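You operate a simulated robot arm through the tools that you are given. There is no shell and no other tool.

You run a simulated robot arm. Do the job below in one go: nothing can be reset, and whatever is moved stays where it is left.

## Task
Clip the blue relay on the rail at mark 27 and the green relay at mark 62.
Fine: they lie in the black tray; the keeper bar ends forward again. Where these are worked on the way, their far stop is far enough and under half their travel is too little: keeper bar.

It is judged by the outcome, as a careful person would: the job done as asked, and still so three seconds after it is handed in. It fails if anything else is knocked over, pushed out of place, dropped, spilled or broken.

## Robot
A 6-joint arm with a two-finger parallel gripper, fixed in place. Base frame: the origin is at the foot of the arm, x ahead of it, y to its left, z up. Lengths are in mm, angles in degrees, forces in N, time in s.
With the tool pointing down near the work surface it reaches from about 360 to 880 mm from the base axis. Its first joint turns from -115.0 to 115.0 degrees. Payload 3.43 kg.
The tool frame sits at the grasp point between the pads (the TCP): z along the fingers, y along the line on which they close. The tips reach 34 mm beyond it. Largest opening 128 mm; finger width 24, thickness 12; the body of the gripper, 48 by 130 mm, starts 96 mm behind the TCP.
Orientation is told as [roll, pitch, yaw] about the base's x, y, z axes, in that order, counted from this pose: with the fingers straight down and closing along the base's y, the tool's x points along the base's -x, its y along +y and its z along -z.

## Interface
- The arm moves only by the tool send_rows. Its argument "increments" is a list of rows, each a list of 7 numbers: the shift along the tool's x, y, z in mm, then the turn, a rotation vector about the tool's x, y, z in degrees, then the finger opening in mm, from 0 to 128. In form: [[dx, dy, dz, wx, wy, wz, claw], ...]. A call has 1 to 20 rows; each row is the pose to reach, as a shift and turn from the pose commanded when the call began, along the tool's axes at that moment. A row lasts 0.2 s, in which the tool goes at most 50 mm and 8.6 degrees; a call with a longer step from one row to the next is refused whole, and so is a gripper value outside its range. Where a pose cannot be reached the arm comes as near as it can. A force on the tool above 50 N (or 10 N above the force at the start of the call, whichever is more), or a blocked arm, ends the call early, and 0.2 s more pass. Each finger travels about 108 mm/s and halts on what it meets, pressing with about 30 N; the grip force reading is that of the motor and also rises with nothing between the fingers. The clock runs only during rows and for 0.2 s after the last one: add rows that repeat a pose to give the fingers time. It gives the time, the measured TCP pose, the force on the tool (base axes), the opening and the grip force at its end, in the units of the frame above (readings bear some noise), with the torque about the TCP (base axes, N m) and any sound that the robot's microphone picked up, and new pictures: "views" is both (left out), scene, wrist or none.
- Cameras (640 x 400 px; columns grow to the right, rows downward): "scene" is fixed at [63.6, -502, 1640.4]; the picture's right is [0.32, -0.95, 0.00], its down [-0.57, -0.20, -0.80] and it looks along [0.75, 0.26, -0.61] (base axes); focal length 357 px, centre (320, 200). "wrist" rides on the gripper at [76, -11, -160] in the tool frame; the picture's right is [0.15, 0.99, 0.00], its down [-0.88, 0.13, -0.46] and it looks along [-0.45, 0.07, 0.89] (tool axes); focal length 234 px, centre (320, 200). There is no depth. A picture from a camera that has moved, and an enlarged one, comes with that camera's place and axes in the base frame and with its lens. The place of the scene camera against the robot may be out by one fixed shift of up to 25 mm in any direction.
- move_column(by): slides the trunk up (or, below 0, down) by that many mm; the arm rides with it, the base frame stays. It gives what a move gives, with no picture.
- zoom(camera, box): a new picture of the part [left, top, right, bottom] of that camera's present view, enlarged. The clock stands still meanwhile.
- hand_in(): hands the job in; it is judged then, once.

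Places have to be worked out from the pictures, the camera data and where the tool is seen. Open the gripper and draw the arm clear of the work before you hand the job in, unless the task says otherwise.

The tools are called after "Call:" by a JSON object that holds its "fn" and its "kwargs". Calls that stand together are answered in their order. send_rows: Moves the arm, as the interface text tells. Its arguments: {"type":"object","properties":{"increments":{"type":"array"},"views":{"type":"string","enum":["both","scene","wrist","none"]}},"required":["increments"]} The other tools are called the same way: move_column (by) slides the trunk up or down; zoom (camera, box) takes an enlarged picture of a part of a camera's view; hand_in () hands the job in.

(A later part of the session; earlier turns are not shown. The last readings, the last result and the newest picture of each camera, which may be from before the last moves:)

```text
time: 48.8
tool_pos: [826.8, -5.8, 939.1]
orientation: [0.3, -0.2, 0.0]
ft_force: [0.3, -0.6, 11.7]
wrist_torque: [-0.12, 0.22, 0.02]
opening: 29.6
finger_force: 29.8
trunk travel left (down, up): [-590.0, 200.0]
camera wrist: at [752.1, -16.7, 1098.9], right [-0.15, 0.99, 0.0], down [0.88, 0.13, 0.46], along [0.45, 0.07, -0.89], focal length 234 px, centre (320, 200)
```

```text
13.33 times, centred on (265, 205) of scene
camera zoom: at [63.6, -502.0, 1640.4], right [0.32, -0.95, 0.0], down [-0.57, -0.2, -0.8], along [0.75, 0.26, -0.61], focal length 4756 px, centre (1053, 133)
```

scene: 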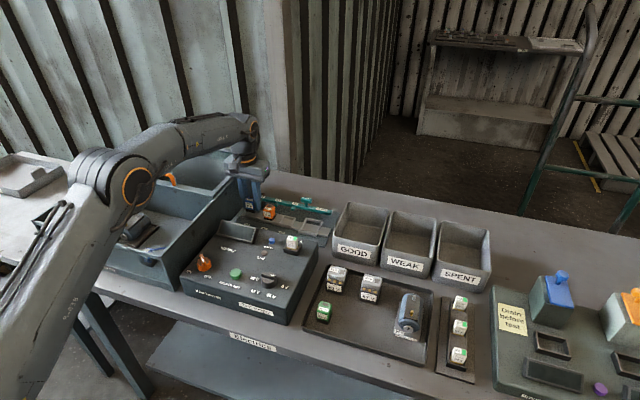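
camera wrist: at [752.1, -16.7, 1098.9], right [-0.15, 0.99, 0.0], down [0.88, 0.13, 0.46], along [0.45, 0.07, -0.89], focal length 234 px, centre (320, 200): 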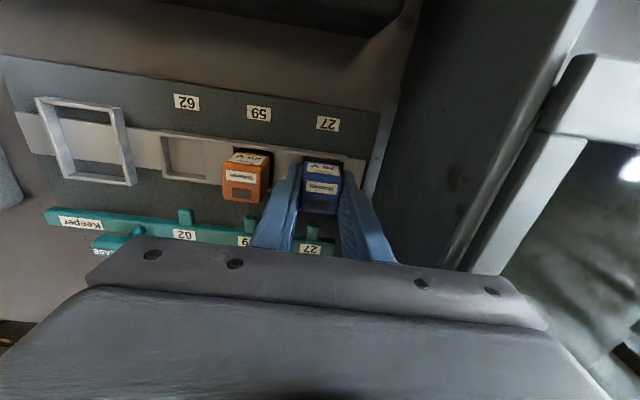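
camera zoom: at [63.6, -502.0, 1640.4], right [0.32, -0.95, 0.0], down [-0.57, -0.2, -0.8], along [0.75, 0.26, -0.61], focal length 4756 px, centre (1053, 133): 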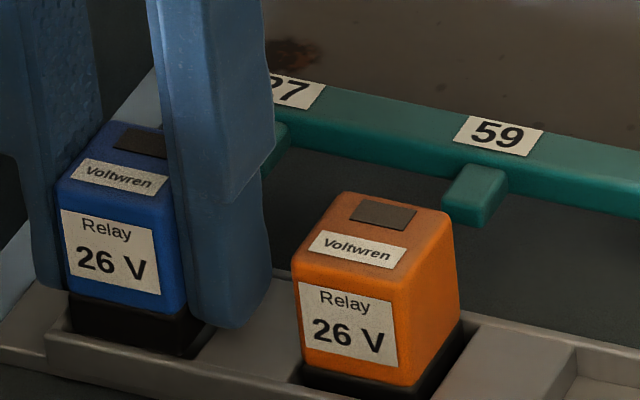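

Label sizes suggest blue still stands higher than orange. I look closer at both bases from the scene camera.

Call:
{"fn": "zoom", "kwargs": {"camera": "scene", "box": [245, 205, 290, 230]}}

Call:
{"fn": "zoom", "kwargs": {"camera": "scene", "box": [240, 200, 270, 222]}}

Call:
{"fn": "zoom", "kwargs": {"camera": "wrist", "box": [295, 145, 350, 175]}}

```text
14.22 times, centred on (268, 218) of scene
camera zoom: at [63.6, -502.0, 1640.4], right [0.32, -0.95, 0.0], down [-0.57, -0.2, -0.8], along [0.75, 0.26, -0.61], focal length 5073 px, centre (1067, -49)
```

zoom: 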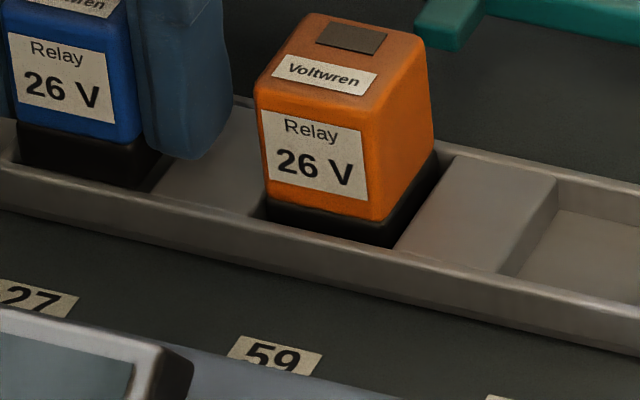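

```text
16.00 times, centred on (255, 211) of scene
camera zoom: at [63.6, -502.0, 1640.4], right [0.32, -0.95, 0.0], down [-0.57, -0.2, -0.8], along [0.75, 0.26, -0.61], focal length 5707 px, centre (1360, 24)
```

zoom: 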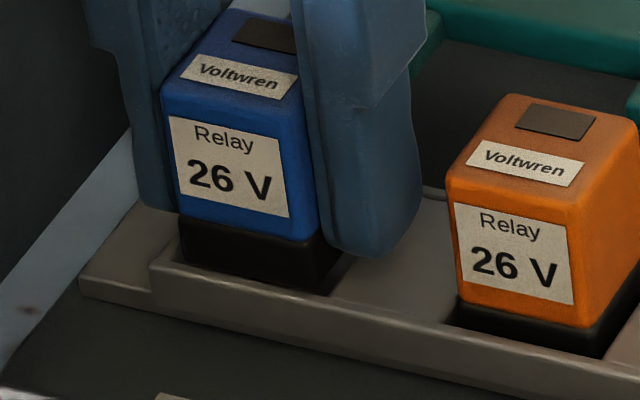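

```text
11.64 times, centred on (322, 160) of wrist
camera zoom: at [752.1, -16.7, 1098.9], right [-0.15, 0.99, 0.0], down [0.88, 0.13, 0.46], along [0.45, 0.07, -0.89], focal length 2725 px, centre (291, 666)
```

zoom: 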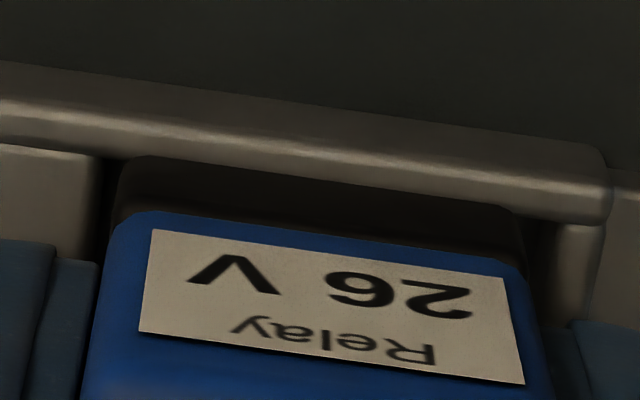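

The torque (about −0.12, 0.22 N·m at 12 N) puts the contact at the relay's front edge: it is catching the front rim. I lift 3 mm, shift ~2 mm back (+x) and slightly +y, and lower again.

Call:
{"fn": "send_rows", "kwargs": {"increments": [[0, 0, -3, 0, 0, 0, 10], [-2, 0.6, -3, 0, 0, 0, 10], [-2, 0.6, -2, 0, 0, 0, 10], [-2, 0.6, -1, 0, 0, 0, 10], [-2, 0.6, 0, 0, 0, 0, 10], [-2, 0.6, 1, 0, 0, 0, 10], [-2, 0.6, 1, 0, 0, 0, 10]], "views": "wrist"}}

Call:
{"fn": "zoom", "kwargs": {"camera": "wrist", "box": [280, 140, 360, 190]}}

Call:
{"fn": "zoom", "kwargs": {"camera": "scene", "box": [240, 200, 270, 222]}}

```text
time: 50.4
tool_pos: [831.5, -5.4, 937.5]
orientation: [0.3, 0.1, 0.0]
ft_force: [-0.3, 0.1, -0.6]
wrist_torque: [-0.01, -0.02, 0.0]
opening: 29.2
finger_force: 30.0
trunk travel left (down, up): [-590.0, 200.0]
camera wrist: at [755.1, -16.1, 1097.1], right [-0.15, 0.99, 0.0], down [0.88, 0.13, 0.46], along [0.45, 0.07, -0.89], focal length 234 px, centre (320, 200)
```

wrist: 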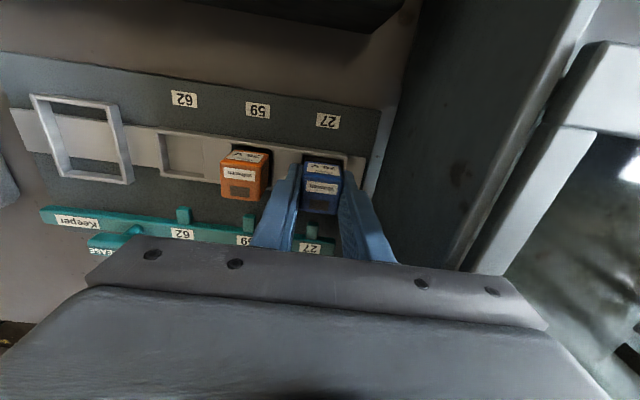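

```text
8.00 times, centred on (320, 165) of wrist
camera zoom: at [755.1, -16.1, 1097.1], right [-0.15, 0.99, 0.0], down [0.88, 0.13, 0.46], along [0.45, 0.07, -0.89], focal length 1873 px, centre (320, 480)
```

zoom: 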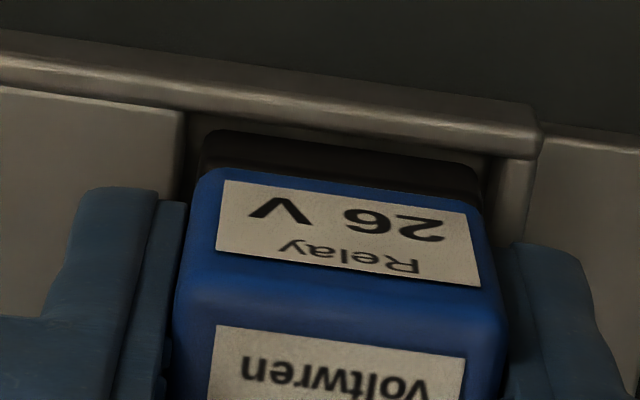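

```text
16.00 times, centred on (255, 211) of scene
camera zoom: at [63.6, -502.0, 1640.4], right [0.32, -0.95, 0.0], down [-0.57, -0.2, -0.8], along [0.75, 0.26, -0.61], focal length 5707 px, centre (1360, 24)
```

zoom: 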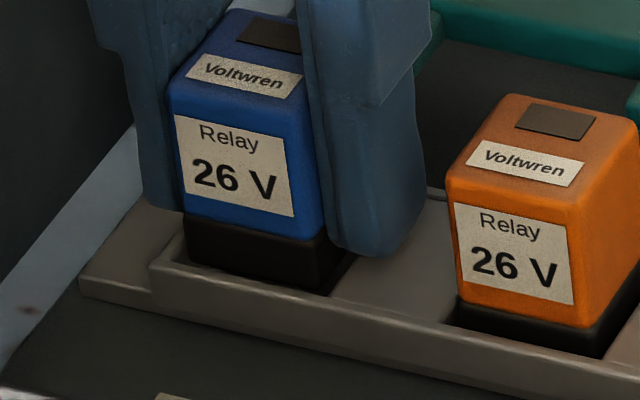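

Now lower than before with no contact force, and even gaps all round. I continue down in 1 mm steps.

Call:
{"fn": "send_rows", "kwargs": {"increments": [[0, 0, 1, 0, 0, 0, 10], [0, 0, 2, 0, 0, 0, 10], [0, 0, 3, 0, 0, 0, 10], [0, 0, 4, 0, 0, 0, 10], [0, 0, 4, 0, 0, 0, 10]], "views": "wrist"}}

Call:
{"fn": "zoom", "kwargs": {"camera": "wrist", "box": [280, 140, 360, 190]}}

Call:
{"fn": "zoom", "kwargs": {"camera": "scene", "box": [240, 200, 270, 222]}}

```text
time: 51.6
tool_pos: [830.2, -5.1, 934.9]
orientation: [0.2, -0.3, 0.1]
ft_force: [0.3, -1.0, 21.3]
wrist_torque: [-0.49, 0.23, 0.07]
opening: 29.4
finger_force: 29.7
trunk travel left (down, up): [-590.0, 200.0]
camera wrist: at [754.5, -16.1, 1094.8], right [-0.15, 0.99, 0.0], down [0.88, 0.13, 0.46], along [0.46, 0.07, -0.89], focal length 234 px, centre (320, 200)
```

wrist: 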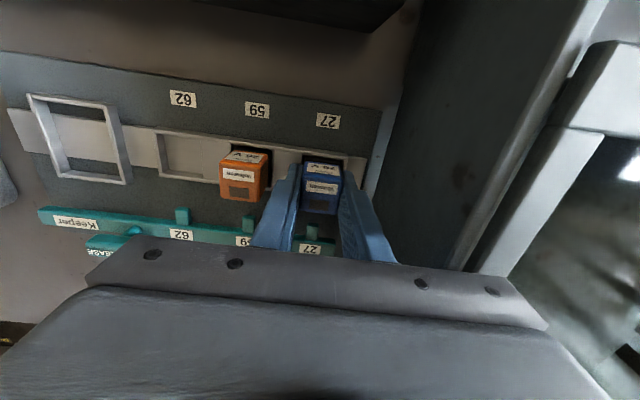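

```text
8.00 times, centred on (320, 165) of wrist
camera zoom: at [754.5, -16.1, 1094.8], right [-0.15, 0.99, 0.0], down [0.88, 0.13, 0.46], along [0.46, 0.07, -0.89], focal length 1873 px, centre (320, 480)
```

zoom: 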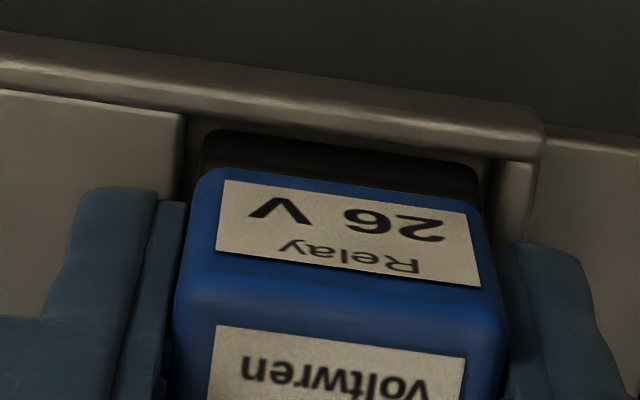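

```text
16.00 times, centred on (255, 211) of scene
camera zoom: at [63.6, -502.0, 1640.4], right [0.32, -0.95, 0.0], down [-0.57, -0.2, -0.8], along [0.75, 0.26, -0.61], focal length 5707 px, centre (1360, 24)
```

zoom: 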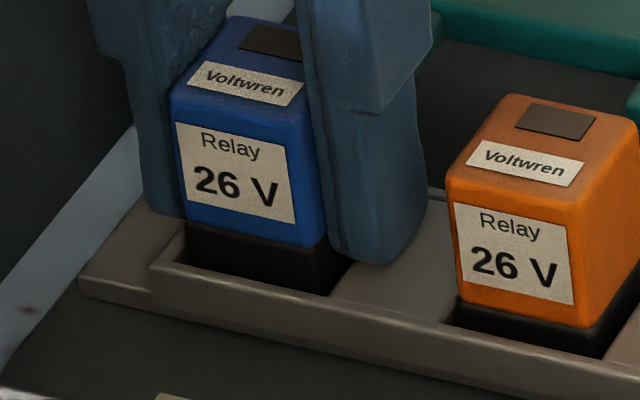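

The contact at y≈−23 mm from the TCP is the finger tip on the neighbouring block (its top ≈901), while the relay is in its pocket ~3 mm short of the orange one's depth. I ease up 1.5 mm, open a little to let it settle, and rise clear.

Call:
{"fn": "send_rows", "kwargs": {"increments": [[0, 0, -1.5, 0, 0, 0, 10], [0, 0, -1.5, 0, 0, 0, 32], [0, 0, -1.5, 0, 0, 0, 42], [0, 0, -1.5, 0, 0, 0, 42], [0, 0, -15, 0, 0, 0, 42], [0, 0, -35, 0, 0, 0, 42], [0, 0, -60, 0, 0, 0, 42], [0, 0, -60, 0, 0, 0, 42]], "views": "both"}}

Call:
{"fn": "zoom", "kwargs": {"camera": "wrist", "box": [220, 90, 400, 210]}}

Call:
{"fn": "zoom", "kwargs": {"camera": "scene", "box": [240, 195, 285, 225]}}

```text
time: 53.4
tool_pos: [830.7, -4.7, 993.9]
orientation: [0.3, 0.1, -0.1]
ft_force: [-0.2, -0.2, 0.5]
wrist_torque: [-0.03, -0.02, 0.01]
opening: 41.7
finger_force: 0.0
trunk travel left (down, up): [-590.0, 200.0]
camera wrist: at [755.2, -16.1, 1153.2], right [-0.15, 0.99, 0.0], down [0.88, 0.13, 0.46], along [0.45, 0.07, -0.89], focal length 234 px, centre (320, 200)
```

scene: 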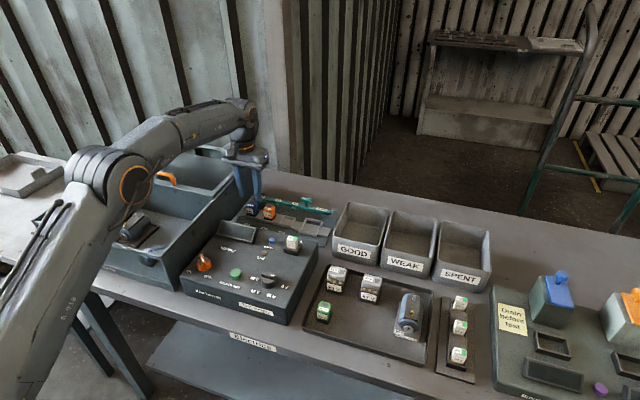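
wrist: 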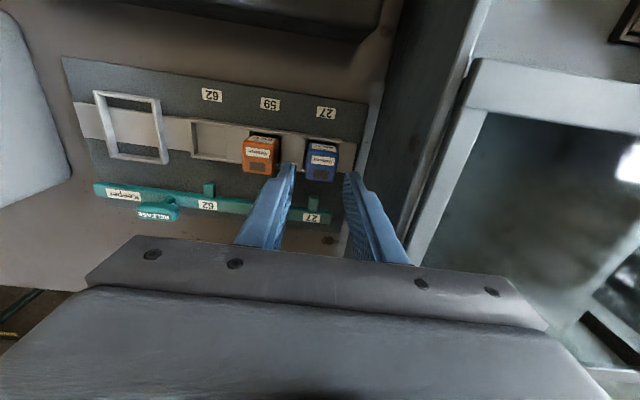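

```text
3.33 times, centred on (310, 150) of wrist
camera zoom: at [755.2, -16.1, 1153.2], right [-0.15, 0.99, 0.0], down [0.88, 0.13, 0.46], along [0.45, 0.07, -0.89], focal length 781 px, centre (353, 367)
```

zoom: 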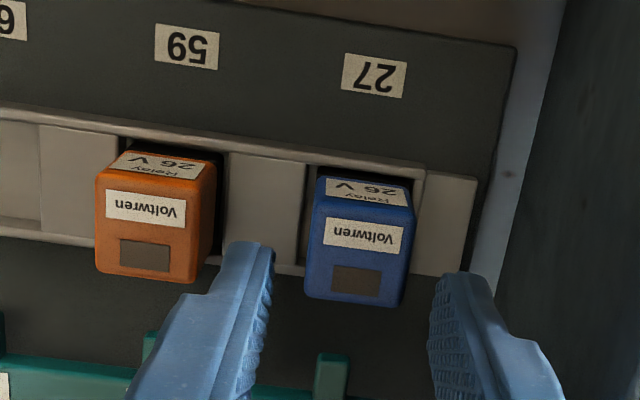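

```text
13.33 times, centred on (262, 210) of scene
camera zoom: at [63.6, -502.0, 1640.4], right [0.32, -0.95, 0.0], down [-0.57, -0.2, -0.8], along [0.75, 0.26, -0.61], focal length 4756 px, centre (1087, 67)
```

zoom: 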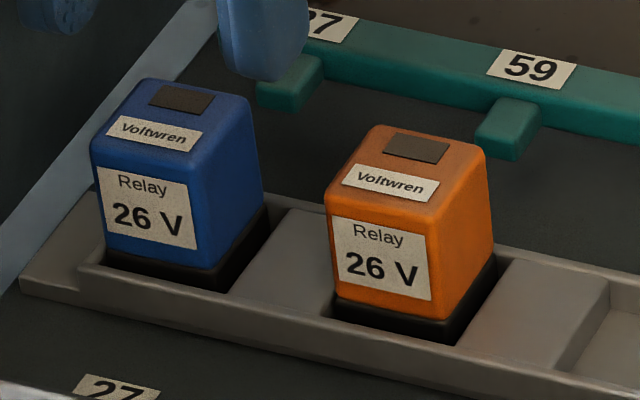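

Blue has settled into the pocket, matching the orange relay's depth. I close the fingers and press lightly on its top to make sure it is fully seated.

Call:
{"fn": "send_rows", "kwargs": {"increments": [[0, 0, 0, 0, 0, 0, 20], [0, 0, 0, 0, 0, 0, 0], [0, 0, 10, 0, 0, 0, 0], [0, 0, 18, 0, 0, 0, 0], [0, 0, 20, 0, 0, 0, 0], [0, 0, 22, 0, 0, 0, 0], [0, 0, 23, 0, 0, 0, 0], [0, 0, 24, 0, 0, 0, 0], [0, 0, 24, 0, 0, 0, 0]], "views": "wrist"}}

Call:
{"fn": "zoom", "kwargs": {"camera": "scene", "box": [240, 195, 285, 225]}}

```text
time: 55.4
tool_pos: [830.8, -5.6, 971.1]
orientation: [0.2, -0.3, -0.1]
ft_force: [-1.9, -3.0, 17.7]
wrist_torque: [-0.12, 0.09, 0.0]
opening: 0.1
finger_force: 29.7
trunk travel left (down, up): [-590.0, 200.0]
camera wrist: at [754.5, -16.7, 1131.1], right [-0.15, 0.99, 0.0], down [0.88, 0.13, 0.46], along [0.45, 0.07, -0.89], focal length 234 px, centre (320, 200)
```

wrist: 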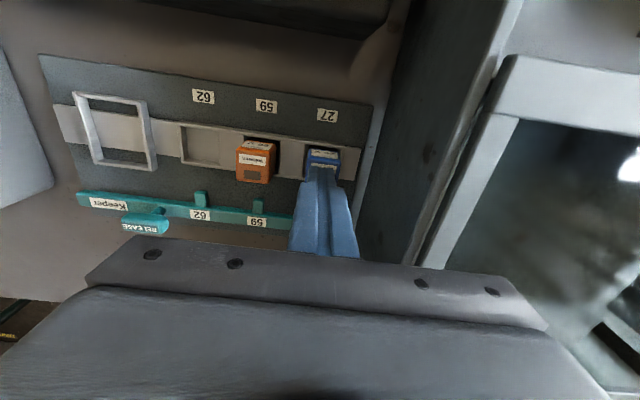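

```text
13.33 times, centred on (262, 210) of scene
camera zoom: at [63.6, -502.0, 1640.4], right [0.32, -0.95, 0.0], down [-0.57, -0.2, -0.8], along [0.75, 0.26, -0.61], focal length 4756 px, centre (1087, 67)
```

zoom: 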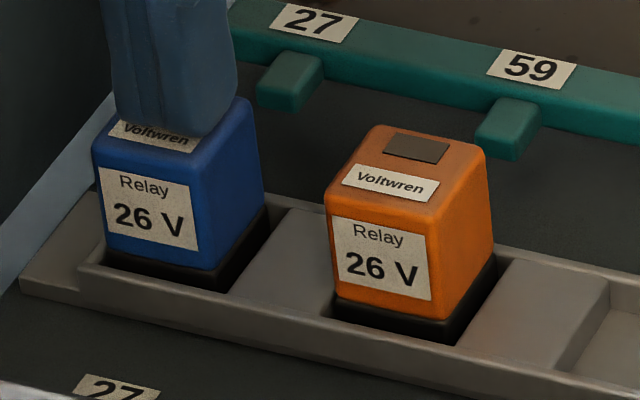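

Tip contact confirms the blue top at z≈937, level with orange. I lift away and go to the green relay.

Call:
{"fn": "send_rows", "kwargs": {"increments": [[0, 0, -10, 0, 0, 0, 0], [0, 0, -45, 0, 0, 0, 10], [0, 0, -85, 0, 0, 0, 20], [0, 0, -120, 0, 0, 0, 40], [29, -34, -120, 0, 0, 0, 60], [58, -68, -120, 0, 0, 0, 60], [87, -101, -120, 0, 0, 0, 60], [116, -135, -120, 0, 0, 0, 60], [145, -168, -120, 0, 0, 0, 60], [174, -202, -120, 0, 0, 0, 60], [203, -236, -120, 0, 0, 0, 60], [232, -269, -120, 0, 0, 0, 60], [261, -303, -120, 0, 0, 0, 60], [290, -336, -120, 0, 0, 0, 60], [290, -336, -80, 0, 0, 0, 60], [290, -336, -40, 0, 0, 0, 60], [290, -336, -40, 0, 0, 0, 60]], "views": "both"}}

Call:
{"fn": "zoom", "kwargs": {"camera": "wrist", "box": [260, 110, 380, 190]}}

```text
time: 59.0
tool_pos: [540.8, -340.8, 1009.9]
orientation: [0.3, -0.1, -0.1]
ft_force: [0.5, 0.1, 0.4]
wrist_torque: [0.0, 0.0, 0.01]
opening: 60.0
finger_force: 0.2
trunk travel left (down, up): [-590.0, 200.0]
camera wrist: at [464.8, -351.4, 1169.3], right [-0.15, 0.99, 0.0], down [0.88, 0.13, 0.46], along [0.45, 0.07, -0.89], focal length 234 px, centre (320, 200)
```

scene: 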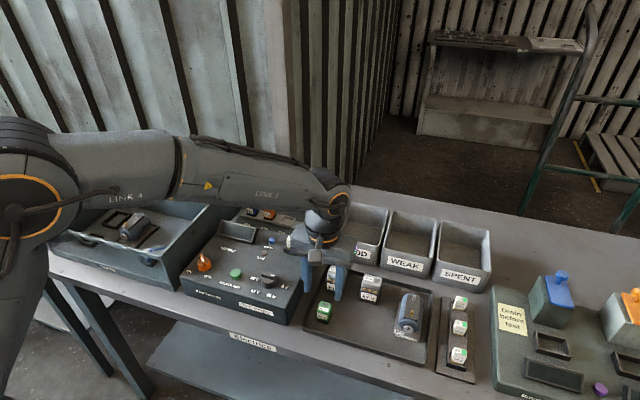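
wrist: 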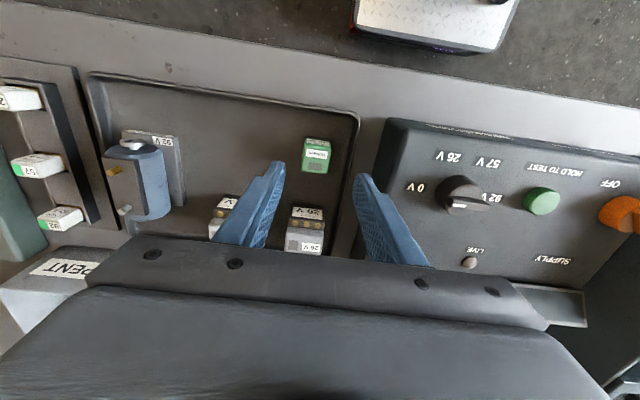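

```text
5.00 times, centred on (320, 150) of wrist
camera zoom: at [464.8, -351.4, 1169.3], right [-0.15, 0.99, 0.0], down [0.88, 0.13, 0.46], along [0.45, 0.07, -0.89], focal length 1171 px, centre (320, 450)
```

zoom: 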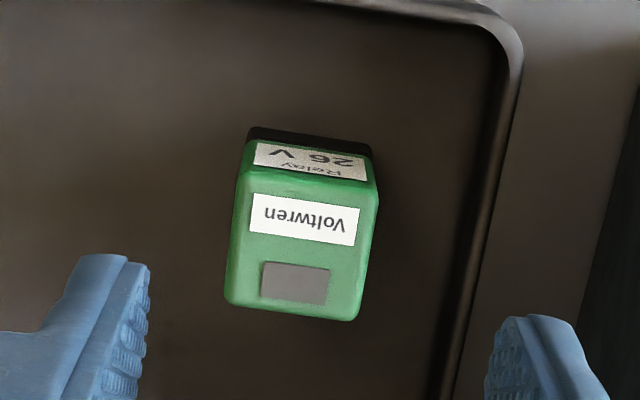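

Green is square to the tool, centre about (541, −345). I narrow the fingers, descend to z≈925.5 and close gently.

Call:
{"fn": "send_rows", "kwargs": {"increments": [[-0.6, -4.2, 20, 0, 0, 0, 52], [-0.6, -4.2, 45, 0, 0, 0, 46], [-0.6, -4.2, 70, 0, 0, 0, 46], [-0.6, -4.2, 84.4, 0, 0, 0, 46], [-0.6, -4.2, 84.4, 0, 0, 0, 46], [-0.6, -4.2, 84.4, 0, 0, 0, 38], [-0.6, -4.2, 84.4, 0, 0, 0, 30], [-0.6, -4.2, 84.4, 0, 0, 0, 20], [-0.6, -4.2, 84.4, 0, 0, 0, 10], [-0.6, -4.2, 84.4, 0, 0, 0, 10]], "views": "both"}}

Call:
{"fn": "zoom", "kwargs": {"camera": "wrist", "box": [260, 120, 380, 200]}}

Call:
{"fn": "zoom", "kwargs": {"camera": "scene", "box": [290, 270, 370, 330]}}

```text
time: 61.2
tool_pos: [539.8, -344.7, 922.7]
orientation: [0.2, 0.0, 0.0]
ft_force: [-0.1, 0.2, -0.8]
wrist_torque: [0.01, -0.02, -0.02]
opening: 29.4
finger_force: 29.6
trunk travel left (down, up): [-590.0, 200.0]
camera wrist: at [464.5, -355.2, 1082.3], right [-0.15, 0.99, 0.0], down [0.88, 0.13, 0.46], along [0.45, 0.07, -0.89], focal length 234 px, centre (320, 200)
```

scene: 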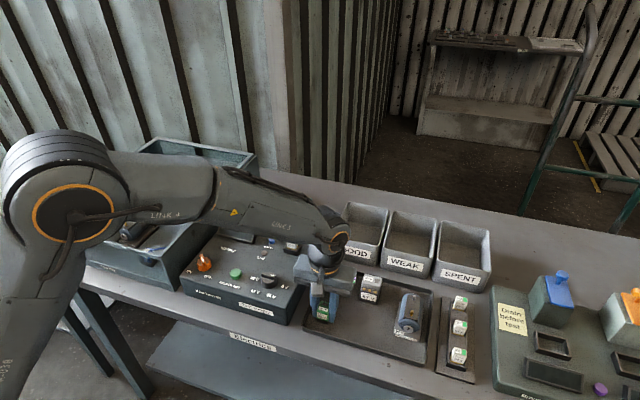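
wrist: 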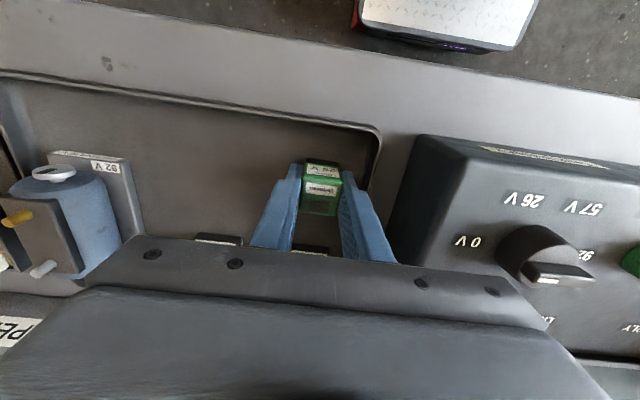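

```text
5.00 times, centred on (320, 160) of wrist
camera zoom: at [464.5, -355.2, 1082.3], right [-0.15, 0.99, 0.0], down [0.88, 0.13, 0.46], along [0.45, 0.07, -0.89], focal length 1171 px, centre (320, 400)
```

zoom: 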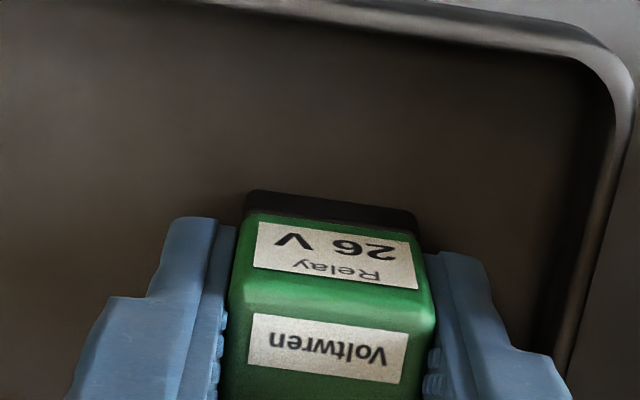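

```text
6.67 times, centred on (330, 300) of scene
camera zoom: at [63.6, -502.0, 1640.4], right [0.32, -0.95, 0.0], down [-0.57, -0.2, -0.8], along [0.75, 0.26, -0.61], focal length 2378 px, centre (253, -467)
```

zoom: 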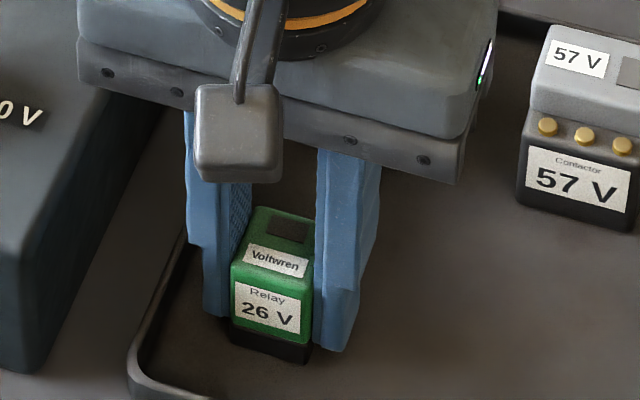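

Green gripped (29.4 mm). I lift slowly and check it holds.

Call:
{"fn": "send_rows", "kwargs": {"increments": [[0, 0, -1, 0, 0, 0, 10], [0, 0, -3, 0, 0, 0, 10], [0, 0, -6, 0, 0, 0, 10], [0, 0, -10, 0, 0, 0, 10], [0, 0, -16, 0, 0, 0, 10], [0, 0, -24, 0, 0, 0, 10], [0, 0, -34, 0, 0, 0, 10], [0, 0, -46, 0, 0, 0, 10], [0, 0, -60, 0, 0, 0, 10], [0, 0, -76, 0, 0, 0, 10], [0, 0, -92, 0, 0, 0, 10], [0, 0, -108, 0, 0, 0, 10], [0, 0, -124, 0, 0, 0, 10], [0, 0, -140, 0, 0, 0, 10], [0, 0, -154, 0, 0, 0, 10], [0, 0, -164, 0, 0, 0, 10], [0, 0, -168, 0, 0, 0, 10], [0, 0, -168, 0, 0, 0, 10]], "views": "wrist"}}

```text
time: 65.0
tool_pos: [540.4, -345.6, 1091.0]
orientation: [0.3, -0.2, -0.1]
ft_force: [0.3, -0.5, -0.1]
wrist_torque: [0.03, -0.03, -0.03]
opening: 29.3
finger_force: 29.8
trunk travel left (down, up): [-590.0, 200.0]
camera wrist: at [464.3, -356.9, 1250.9], right [-0.15, 0.99, 0.0], down [0.88, 0.13, 0.46], along [0.45, 0.07, -0.89], focal length 234 px, centre (320, 200)
```

wrist: 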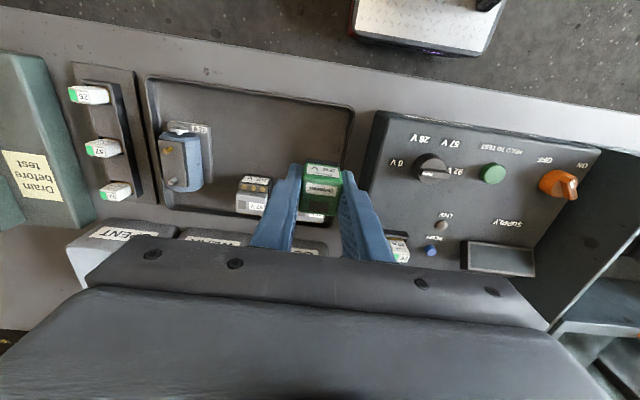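

Held firmly. I carry it smoothly to above mark 62.

Call:
{"fn": "send_rows", "kwargs": {"increments": [[-3.5, 2.7, 0, 0, 0, 0, 10], [-13, 9.9, 0, 0, 0, 0, 10], [-28.8, 22.1, 0, 0, 0, 0, 10], [-50.4, 38.7, 0, 0, 0, 0, 10], [-74.9, 57.4, 0, 0, 0, 0, 10], [-100.9, 77.3, 0, 0, 0, 0, 10], [-126.8, 97.2, 0, 0, 0, 0, 10], [-152.7, 117.1, 0, 0, 0, 0, 10], [-178.7, 137, 0, 0, 0, 0, 10], [-204.6, 156.8, 0, 0, 0, 0, 10], [-230.6, 176.7, 0, 0, 0, 0, 10], [-252.2, 193.3, 0, 0, 0, 0, 10], [-269.5, 206.5, 0, 0, 0, 0, 10], [-281, 215.4, 0, 0, 0, 0, 10], [-288.2, 220.9, 0, 0, 0, 0, 10], [-288.2, 220.9, 0, 0, 0, 0, 10]], "views": "none"}}

Call:
{"fn": "send_rows", "kwargs": {"increments": [[0, 0, 5, 0, 0, 0, 10], [0, 0, 17, 0, 0, 0, 10], [0, 0, 34, 0, 0, 0, 10], [0, 0, 54, 0, 0, 0, 10], [0, 0, 74, 0, 0, 0, 10], [0, 0, 92, 0, 0, 0, 10], [0, 0, 106, 0, 0, 0, 10], [0, 0, 115, 0, 0, 0, 10], [0, 0, 115, 0, 0, 0, 10]], "views": "both"}}

Call:
{"fn": "zoom", "kwargs": {"camera": "wrist", "box": [260, 90, 380, 190]}}

Call:
{"fn": "zoom", "kwargs": {"camera": "scene", "box": [240, 180, 320, 240]}}

```text
time: 68.4
tool_pos: [827.8, -124.7, 1092.3]
orientation: [0.3, 0.0, -0.1]
ft_force: [-0.5, 0.1, -0.4]
wrist_torque: [-0.01, 0.01, 0.0]
opening: 29.3
finger_force: 30.5
trunk travel left (down, up): [-590.0, 200.0]
```

```text
time: 70.4
tool_pos: [830.7, -123.7, 977.2]
orientation: [0.4, -0.2, 0.0]
ft_force: [-0.9, 0.2, -1.0]
wrist_torque: [0.0, 0.01, -0.03]
opening: 29.6
finger_force: 30.1
trunk travel left (down, up): [-590.0, 200.0]
camera wrist: at [754.5, -135.1, 1136.5], right [-0.15, 0.99, 0.0], down [0.88, 0.13, 0.46], along [0.45, 0.07, -0.89], focal length 234 px, centre (320, 200)
```

scene: 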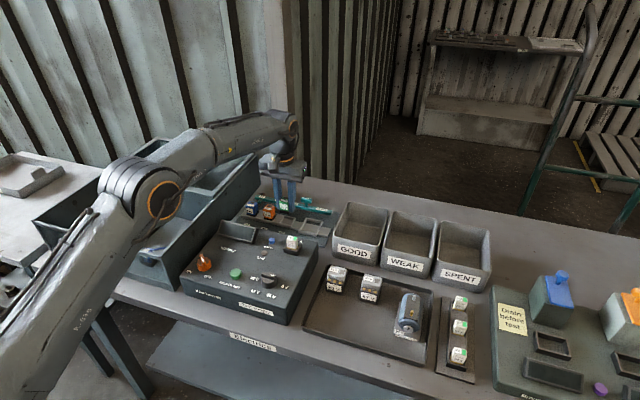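
wrist: 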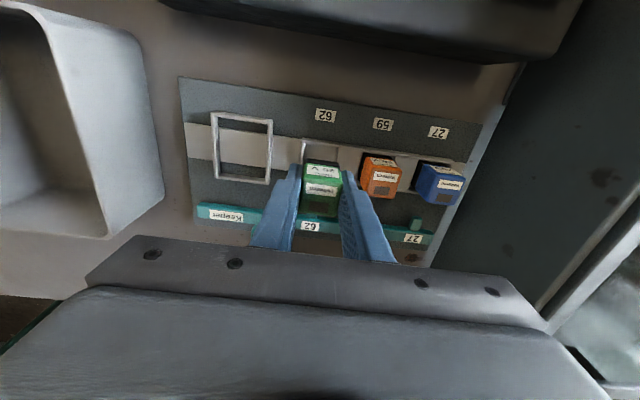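

```text
4.00 times, centred on (320, 140) of wrist
camera zoom: at [754.5, -135.1, 1136.5], right [-0.15, 0.99, 0.0], down [0.88, 0.13, 0.46], along [0.45, 0.07, -0.89], focal length 937 px, centre (320, 440)
```

zoom: 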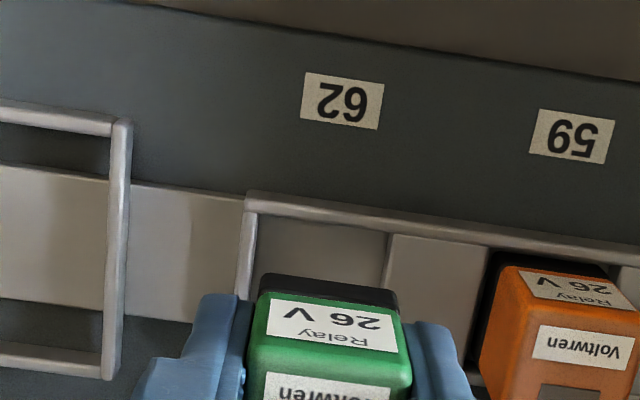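

```text
6.67 times, centred on (280, 210) of scene
camera zoom: at [63.6, -502.0, 1640.4], right [0.32, -0.95, 0.0], down [-0.57, -0.2, -0.8], along [0.75, 0.26, -0.61], focal length 2378 px, centre (587, 133)
```

zoom: 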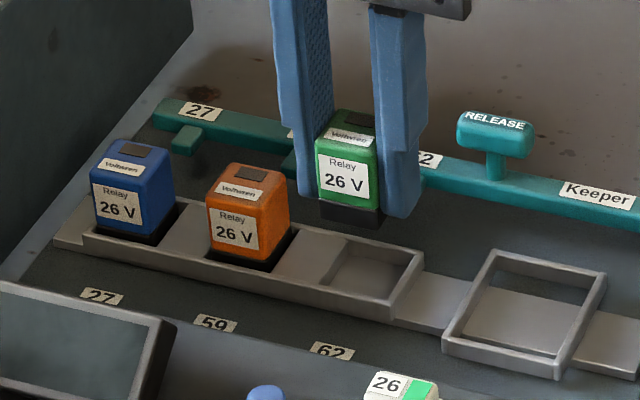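

Relative to pocket 62, the relay needs about −2 mm in y and −2.5 mm in x. I apply this and descend to just above the rim for another check.

Call:
{"fn": "send_rows", "kwargs": {"increments": [[1.2, -1, 4, 0, 0, 0, 10], [2.5, -2.1, 10, 0, 0, 0, 10], [2.5, -2.1, 16, 0, 0, 0, 10], [2.5, -2.1, 22, 0, 0, 0, 10], [2.5, -2.1, 22, 0, 0, 0, 10]], "views": "wrist"}}

Call:
{"fn": "zoom", "kwargs": {"camera": "wrist", "box": [280, 120, 360, 170]}}

Call:
{"fn": "zoom", "kwargs": {"camera": "scene", "box": [260, 195, 310, 230]}}

```text
time: 71.6
tool_pos: [826.9, -126.1, 955.0]
orientation: [0.3, -0.1, -0.1]
ft_force: [-1.2, 0.0, -1.3]
wrist_torque: [0.0, 0.01, -0.04]
opening: 29.4
finger_force: 30.0
trunk travel left (down, up): [-590.0, 200.0]
camera wrist: at [750.9, -137.2, 1114.6], right [-0.15, 0.99, 0.0], down [0.88, 0.13, 0.46], along [0.45, 0.07, -0.89], focal length 234 px, centre (320, 200)
```

wrist: 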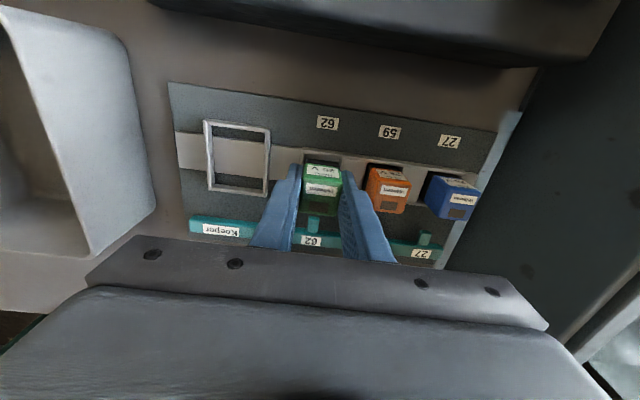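

```text
8.00 times, centred on (320, 145) of wrist
camera zoom: at [750.9, -137.2, 1114.6], right [-0.15, 0.99, 0.0], down [0.88, 0.13, 0.46], along [0.45, 0.07, -0.89], focal length 1873 px, centre (320, 640)
```

zoom: 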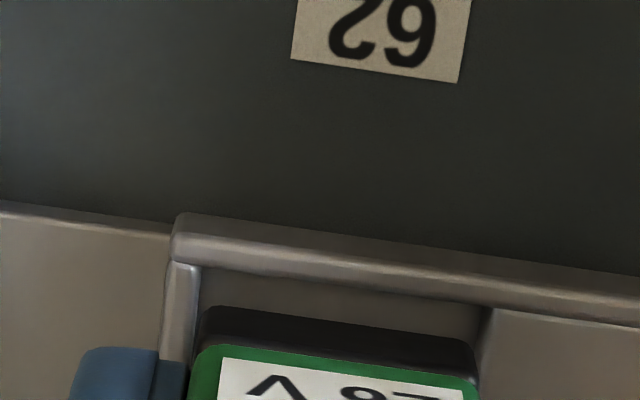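

```text
11.43 times, centred on (285, 212) of scene
camera zoom: at [63.6, -502.0, 1640.4], right [0.32, -0.95, 0.0], down [-0.57, -0.2, -0.8], along [0.75, 0.26, -0.61], focal length 4076 px, centre (720, 57)
```

zoom: 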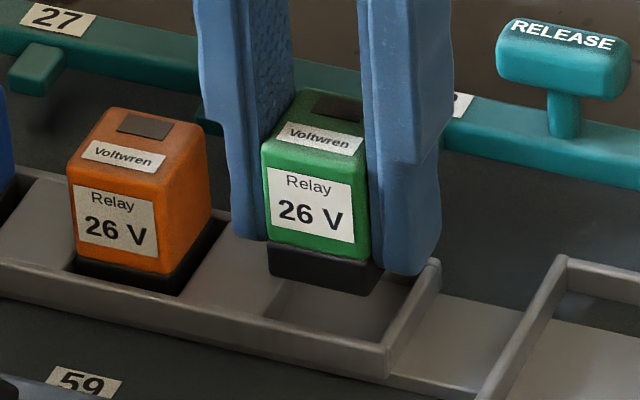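

Sideways it is centred; toward the front rim it's a bit tight (as blue was), so I shift +1.7 mm in x and lower in small steps.

Call:
{"fn": "send_rows", "kwargs": {"increments": [[-1.7, 0, 0, 0, 0, 0, 10], [-1.7, 0, 3, 0, 0, 0, 10], [-1.7, 0, 6, 0, 0, 0, 10], [-1.7, 0, 9, 0, 0, 0, 10], [-1.7, 0, 12, 0, 0, 0, 10], [-1.7, 0, 14, 0, 0, 0, 10], [-1.7, 0, 15, 0, 0, 0, 10], [-1.7, 0, 15, 0, 0, 0, 10]], "views": "wrist"}}

Call:
{"fn": "zoom", "kwargs": {"camera": "wrist", "box": [280, 130, 360, 180]}}

Call:
{"fn": "zoom", "kwargs": {"camera": "scene", "box": [260, 195, 310, 230]}}

```text
time: 73.4
tool_pos: [829.1, -126.1, 940.3]
orientation: [0.3, 0.0, 0.0]
ft_force: [-0.7, -0.5, -0.8]
wrist_torque: [0.0, 0.02, 0.0]
opening: 29.3
finger_force: 29.8
trunk travel left (down, up): [-590.0, 200.0]
camera wrist: at [752.8, -137.4, 1099.6], right [-0.15, 0.99, 0.0], down [0.88, 0.13, 0.46], along [0.45, 0.07, -0.89], focal length 234 px, centre (320, 200)
```

wrist: 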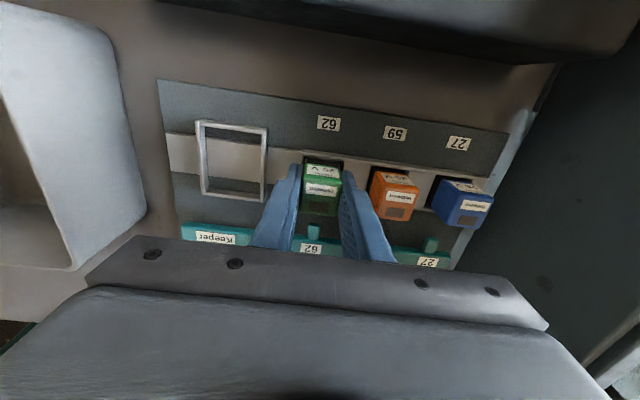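

```text
8.00 times, centred on (320, 155) of wrist
camera zoom: at [752.8, -137.4, 1099.6], right [-0.15, 0.99, 0.0], down [0.88, 0.13, 0.46], along [0.45, 0.07, -0.89], focal length 1873 px, centre (320, 560)
```

zoom: 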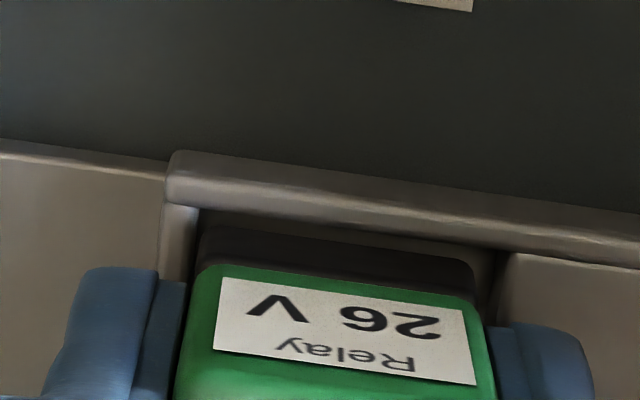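

```text
11.43 times, centred on (285, 212) of scene
camera zoom: at [63.6, -502.0, 1640.4], right [0.32, -0.95, 0.0], down [-0.57, -0.2, -0.8], along [0.75, 0.26, -0.61], focal length 4076 px, centre (720, 57)
```

zoom: 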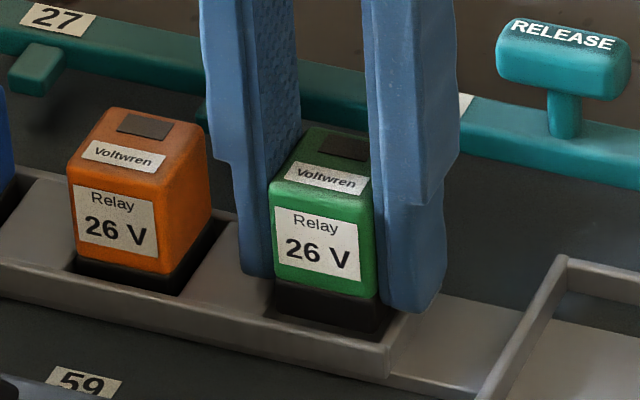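

No contact yet; the left gap looks tighter than the right, so I shift +1.1 mm in y and continue down.

Call:
{"fn": "send_rows", "kwargs": {"increments": [[0, 1.1, 0, 0, 0, 0, 10], [0, 1.1, 1, 0, 0, 0, 10], [0, 1.1, 2, 0, 0, 0, 10], [0, 1.1, 3, 0, 0, 0, 10], [0, 1.1, 4, 0, 0, 0, 10], [0, 1.1, 4, 0, 0, 0, 10]], "views": "wrist"}}

Call:
{"fn": "zoom", "kwargs": {"camera": "wrist", "box": [280, 130, 360, 180]}}

Call:
{"fn": "zoom", "kwargs": {"camera": "scene", "box": [260, 195, 310, 230]}}

```text
time: 74.8
tool_pos: [827.6, -124.8, 936.5]
orientation: [0.2, 0.0, -0.1]
ft_force: [0.4, -1.1, -0.8]
wrist_torque: [-0.01, -0.01, 0.01]
opening: 29.2
finger_force: 30.2
trunk travel left (down, up): [-590.0, 200.0]
camera wrist: at [752.4, -136.3, 1095.7], right [-0.15, 0.99, 0.0], down [0.88, 0.13, 0.46], along [0.45, 0.07, -0.89], focal length 234 px, centre (320, 200)
```

wrist: 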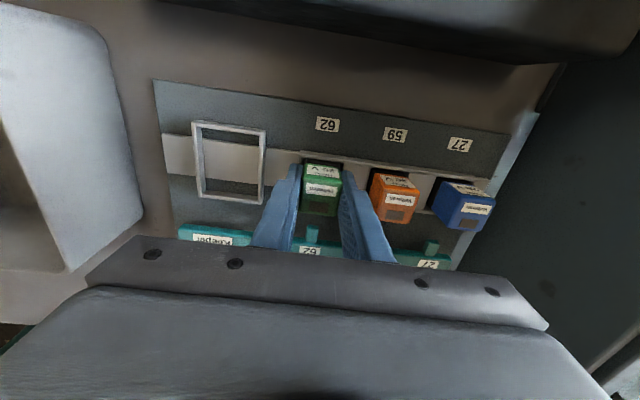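

```text
8.00 times, centred on (320, 155) of wrist
camera zoom: at [752.4, -136.3, 1095.7], right [-0.15, 0.99, 0.0], down [0.88, 0.13, 0.46], along [0.45, 0.07, -0.89], focal length 1873 px, centre (320, 560)
```

zoom: 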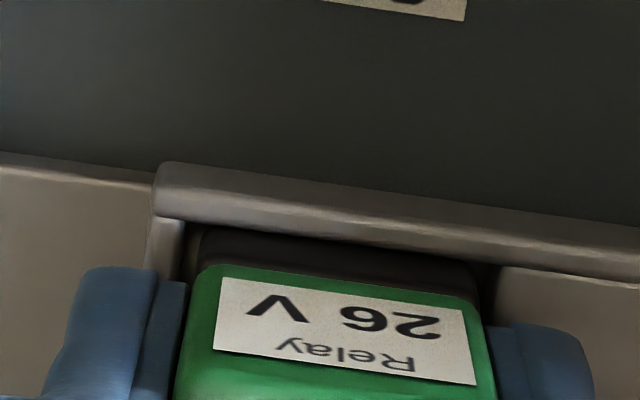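

```text
11.43 times, centred on (285, 212) of scene
camera zoom: at [63.6, -502.0, 1640.4], right [0.32, -0.95, 0.0], down [-0.57, -0.2, -0.8], along [0.75, 0.26, -0.61], focal length 4076 px, centre (720, 57)
```

zoom: 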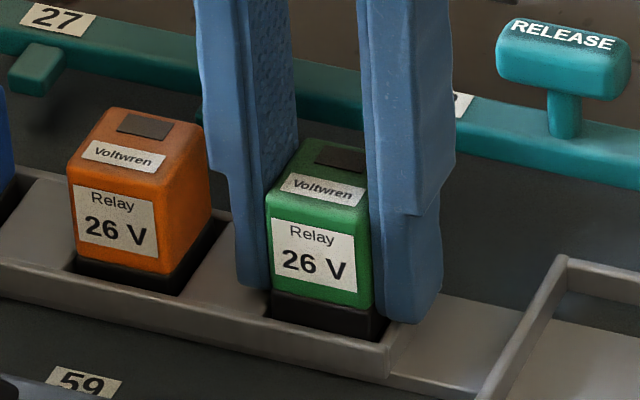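

It is inside the pocket with no side load, nearly at full depth. I lower 1.5 mm more, release, and rise.

Call:
{"fn": "send_rows", "kwargs": {"increments": [[0, 0, 0.8, 0, 0, 0, 10], [0, 0, 1.5, 0, 0, 0, 10], [0, 0, 1.5, 0, 0, 0, 10], [0, 0, 1.5, 0, 0, 0, 32], [0, 0, 1.5, 0, 0, 0, 42], [0, 0, 1.5, 0, 0, 0, 42], [0, 0, -15, 0, 0, 0, 42], [0, 0, -35, 0, 0, 0, 42], [0, 0, -58, 0, 0, 0, 42], [0, 0, -58, 0, 0, 0, 42]], "views": "both"}}

Call:
{"fn": "zoom", "kwargs": {"camera": "wrist", "box": [260, 90, 440, 210]}}

Call:
{"fn": "zoom", "kwargs": {"camera": "scene", "box": [250, 195, 305, 230]}}

```text
time: 77.0
tool_pos: [827.5, -125.8, 995.3]
orientation: [0.3, 0.0, 0.1]
ft_force: [-0.4, 0.3, -0.5]
wrist_torque: [0.0, 0.01, -0.02]
opening: 41.8
finger_force: 0.0
trunk travel left (down, up): [-590.0, 200.0]
camera wrist: at [752.2, -136.9, 1155.3], right [-0.15, 0.99, 0.0], down [0.88, 0.13, 0.46], along [0.45, 0.07, -0.89], focal length 234 px, centre (320, 200)
```

scene: 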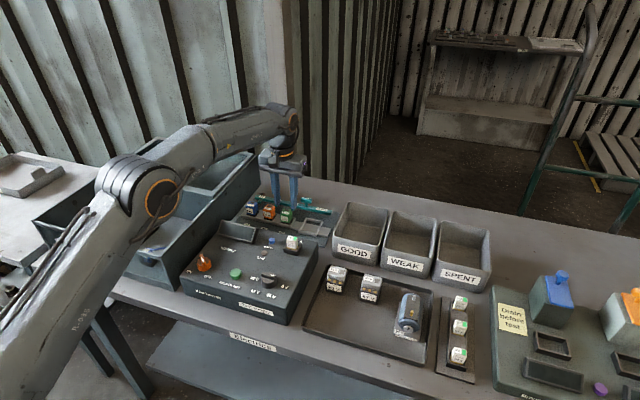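
wrist: 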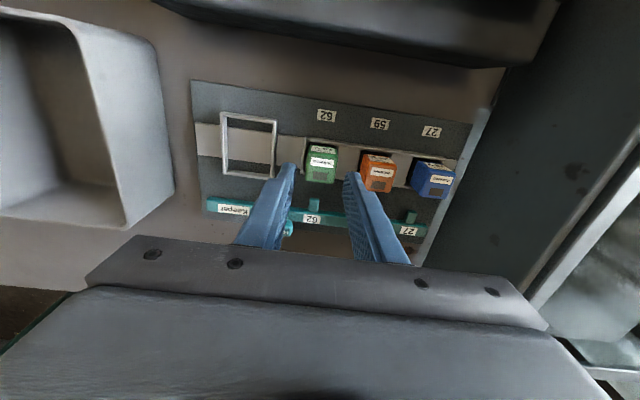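

```text
3.33 times, centred on (350, 150) of wrist
camera zoom: at [752.2, -136.9, 1155.3], right [-0.15, 0.99, 0.0], down [0.88, 0.13, 0.46], along [0.45, 0.07, -0.89], focal length 781 px, centre (220, 367)
```

zoom: 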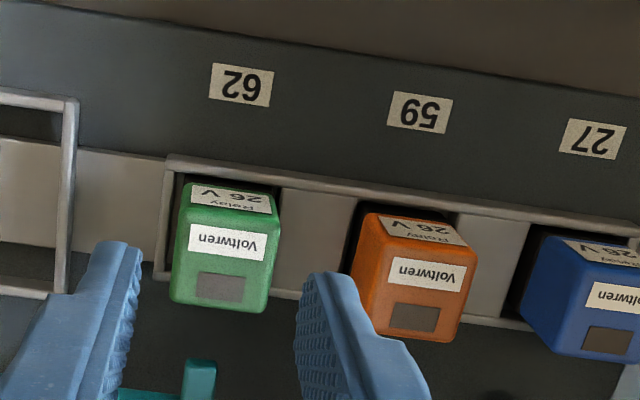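

```text
11.43 times, centred on (278, 212) of scene
camera zoom: at [63.6, -502.0, 1640.4], right [0.32, -0.95, 0.0], down [-0.57, -0.2, -0.8], along [0.75, 0.26, -0.61], focal length 4076 px, centre (806, 57)
```

zoom: 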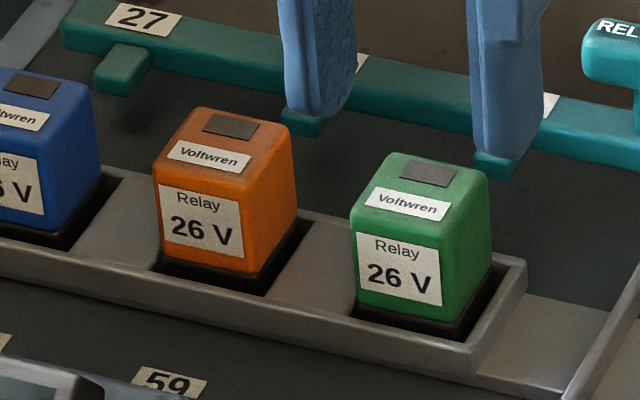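

Green has dropped level with the others. I press its top lightly with closed fingers as with blue.

Call:
{"fn": "send_rows", "kwargs": {"increments": [[0, 0, 0, 0, 0, 0, 20], [0, 0, 0, 0, 0, 0, 0], [0, 0, 10, 0, 0, 0, 0], [0, 0, 19, 0, 0, 0, 0], [0, 0, 21, 0, 0, 0, 0], [0, 0, 23, 0, 0, 0, 0], [0, 0, 24.5, 0, 0, 0, 0], [0, 0, 25.5, 0, 0, 0, 0], [0, 0, 25.5, 0, 0, 0, 0]], "views": "none"}}

Call:
{"fn": "zoom", "kwargs": {"camera": "scene", "box": [250, 195, 305, 230]}}

```text
time: 79.0
tool_pos: [828.9, -126.5, 970.9]
orientation: [0.2, -0.3, -0.1]
ft_force: [-1.8, -1.1, 20.4]
wrist_torque: [-0.04, 0.15, -0.02]
opening: 0.1
finger_force: 30.5
trunk travel left (down, up): [-590.0, 200.0]
```

```text
11.43 times, centred on (278, 212) of scene
camera zoom: at [63.6, -502.0, 1640.4], right [0.32, -0.95, 0.0], down [-0.57, -0.2, -0.8], along [0.75, 0.26, -0.61], focal length 4076 px, centre (806, 57)
```

zoom: 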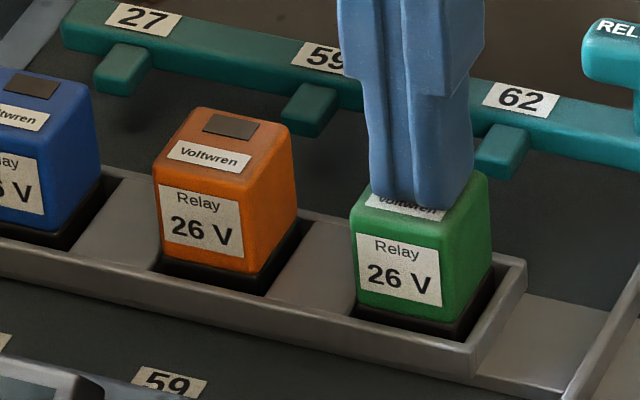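

Green is firmly seated (top ≈937). Now I rise, tilt −20° and hover over the keeper knob at its rear position.

Call:
{"fn": "send_rows", "kwargs": {"increments": [[0, 0, -10, 0, 0, 0, 0], [0, 0, -45, 0, 0, 0, 0], [0, 0, -85, 0, 0, 0, 0], [-10, -13, -85, 0, -7, 0, 20], [-20, -26, -85, 0, -14, 0, 40], [-29, -38, -85, 0, -20.2, 0, 60], [-29, -38, -85, 0, -20.2, 0, 60]], "views": "wrist"}}

Call:
{"fn": "zoom", "kwargs": {"camera": "wrist", "box": [220, 60, 420, 200]}}

```text
time: 80.6
tool_pos: [856.3, -162.6, 1053.3]
orientation: [0.2, -20.3, -0.2]
ft_force: [0.1, 0.1, 0.6]
wrist_torque: [0.02, -0.02, 0.0]
opening: 59.8
finger_force: 0.0
trunk travel left (down, up): [-590.0, 200.0]
camera wrist: at [730.4, -174.3, 1176.8], right [-0.14, 0.99, -0.05], down [0.67, 0.13, 0.73], along [0.73, 0.07, -0.68], focal length 234 px, centre (320, 200)
```

wrist: 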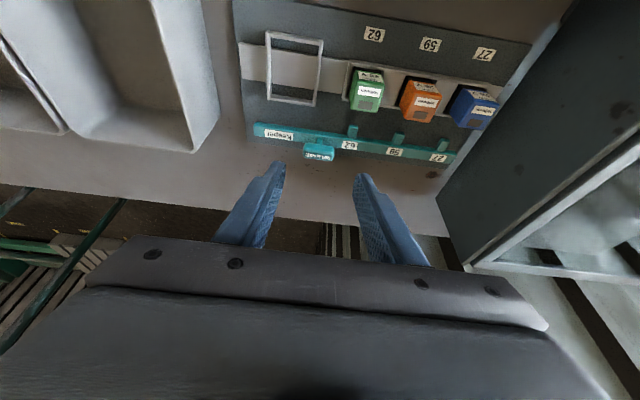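

```text
2.86 times, centred on (320, 130) of wrist
camera zoom: at [730.4, -174.3, 1176.8], right [-0.14, 0.99, -0.05], down [0.67, 0.13, 0.73], along [0.73, 0.07, -0.68], focal length 669 px, centre (320, 400)
```

zoom: 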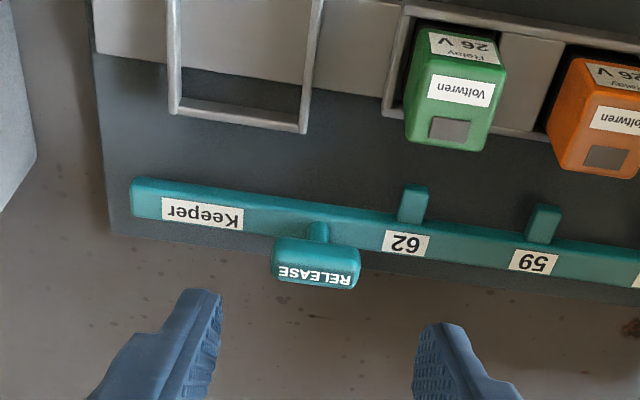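

Aligned with the knob. I slide down along the tool axis to straddle it at its rear position, then look.

Call:
{"fn": "send_rows", "kwargs": {"increments": [[-1, -0.5, 40, 0, 0, 0, 60], [-2, -1, 75, 0, 0, 0, 60], [-2, -1, 98, 0, 0, 0, 60], [-2, -1, 98, 0, 0, 0, 60]], "views": "wrist"}}

Call:
{"fn": "zoom", "kwargs": {"camera": "wrist", "box": [250, 80, 390, 220]}}

```text
time: 81.6
tool_pos: [892.6, -165.9, 963.7]
orientation: [0.3, -20.3, -0.2]
ft_force: [-0.1, -0.6, 1.3]
wrist_torque: [-0.02, -0.01, -0.01]
opening: 60.1
finger_force: 0.2
trunk travel left (down, up): [-590.0, 200.0]
camera wrist: at [766.6, -177.5, 1086.7], right [-0.14, 0.99, -0.05], down [0.67, 0.13, 0.73], along [0.73, 0.07, -0.68], focal length 234 px, centre (320, 200)
```

wrist: 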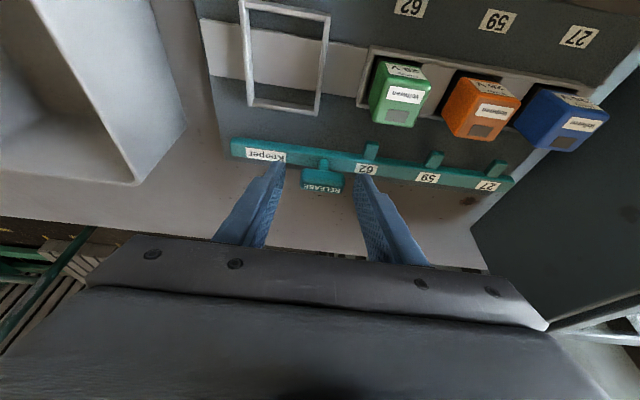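

```text
2.86 times, centred on (320, 150) of wrist
camera zoom: at [766.6, -177.5, 1086.7], right [-0.14, 0.99, -0.05], down [0.67, 0.13, 0.73], along [0.73, 0.07, -0.68], focal length 669 px, centre (320, 343)
```

zoom: 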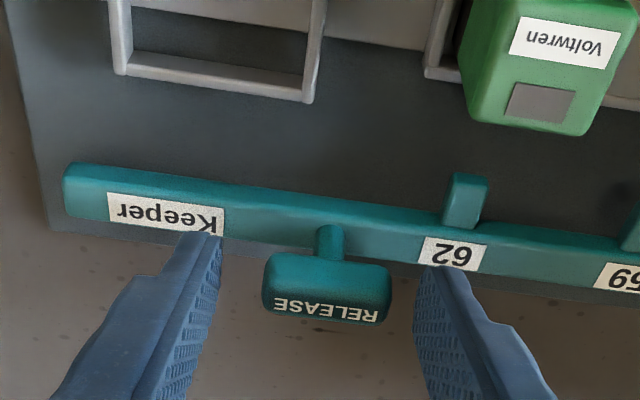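

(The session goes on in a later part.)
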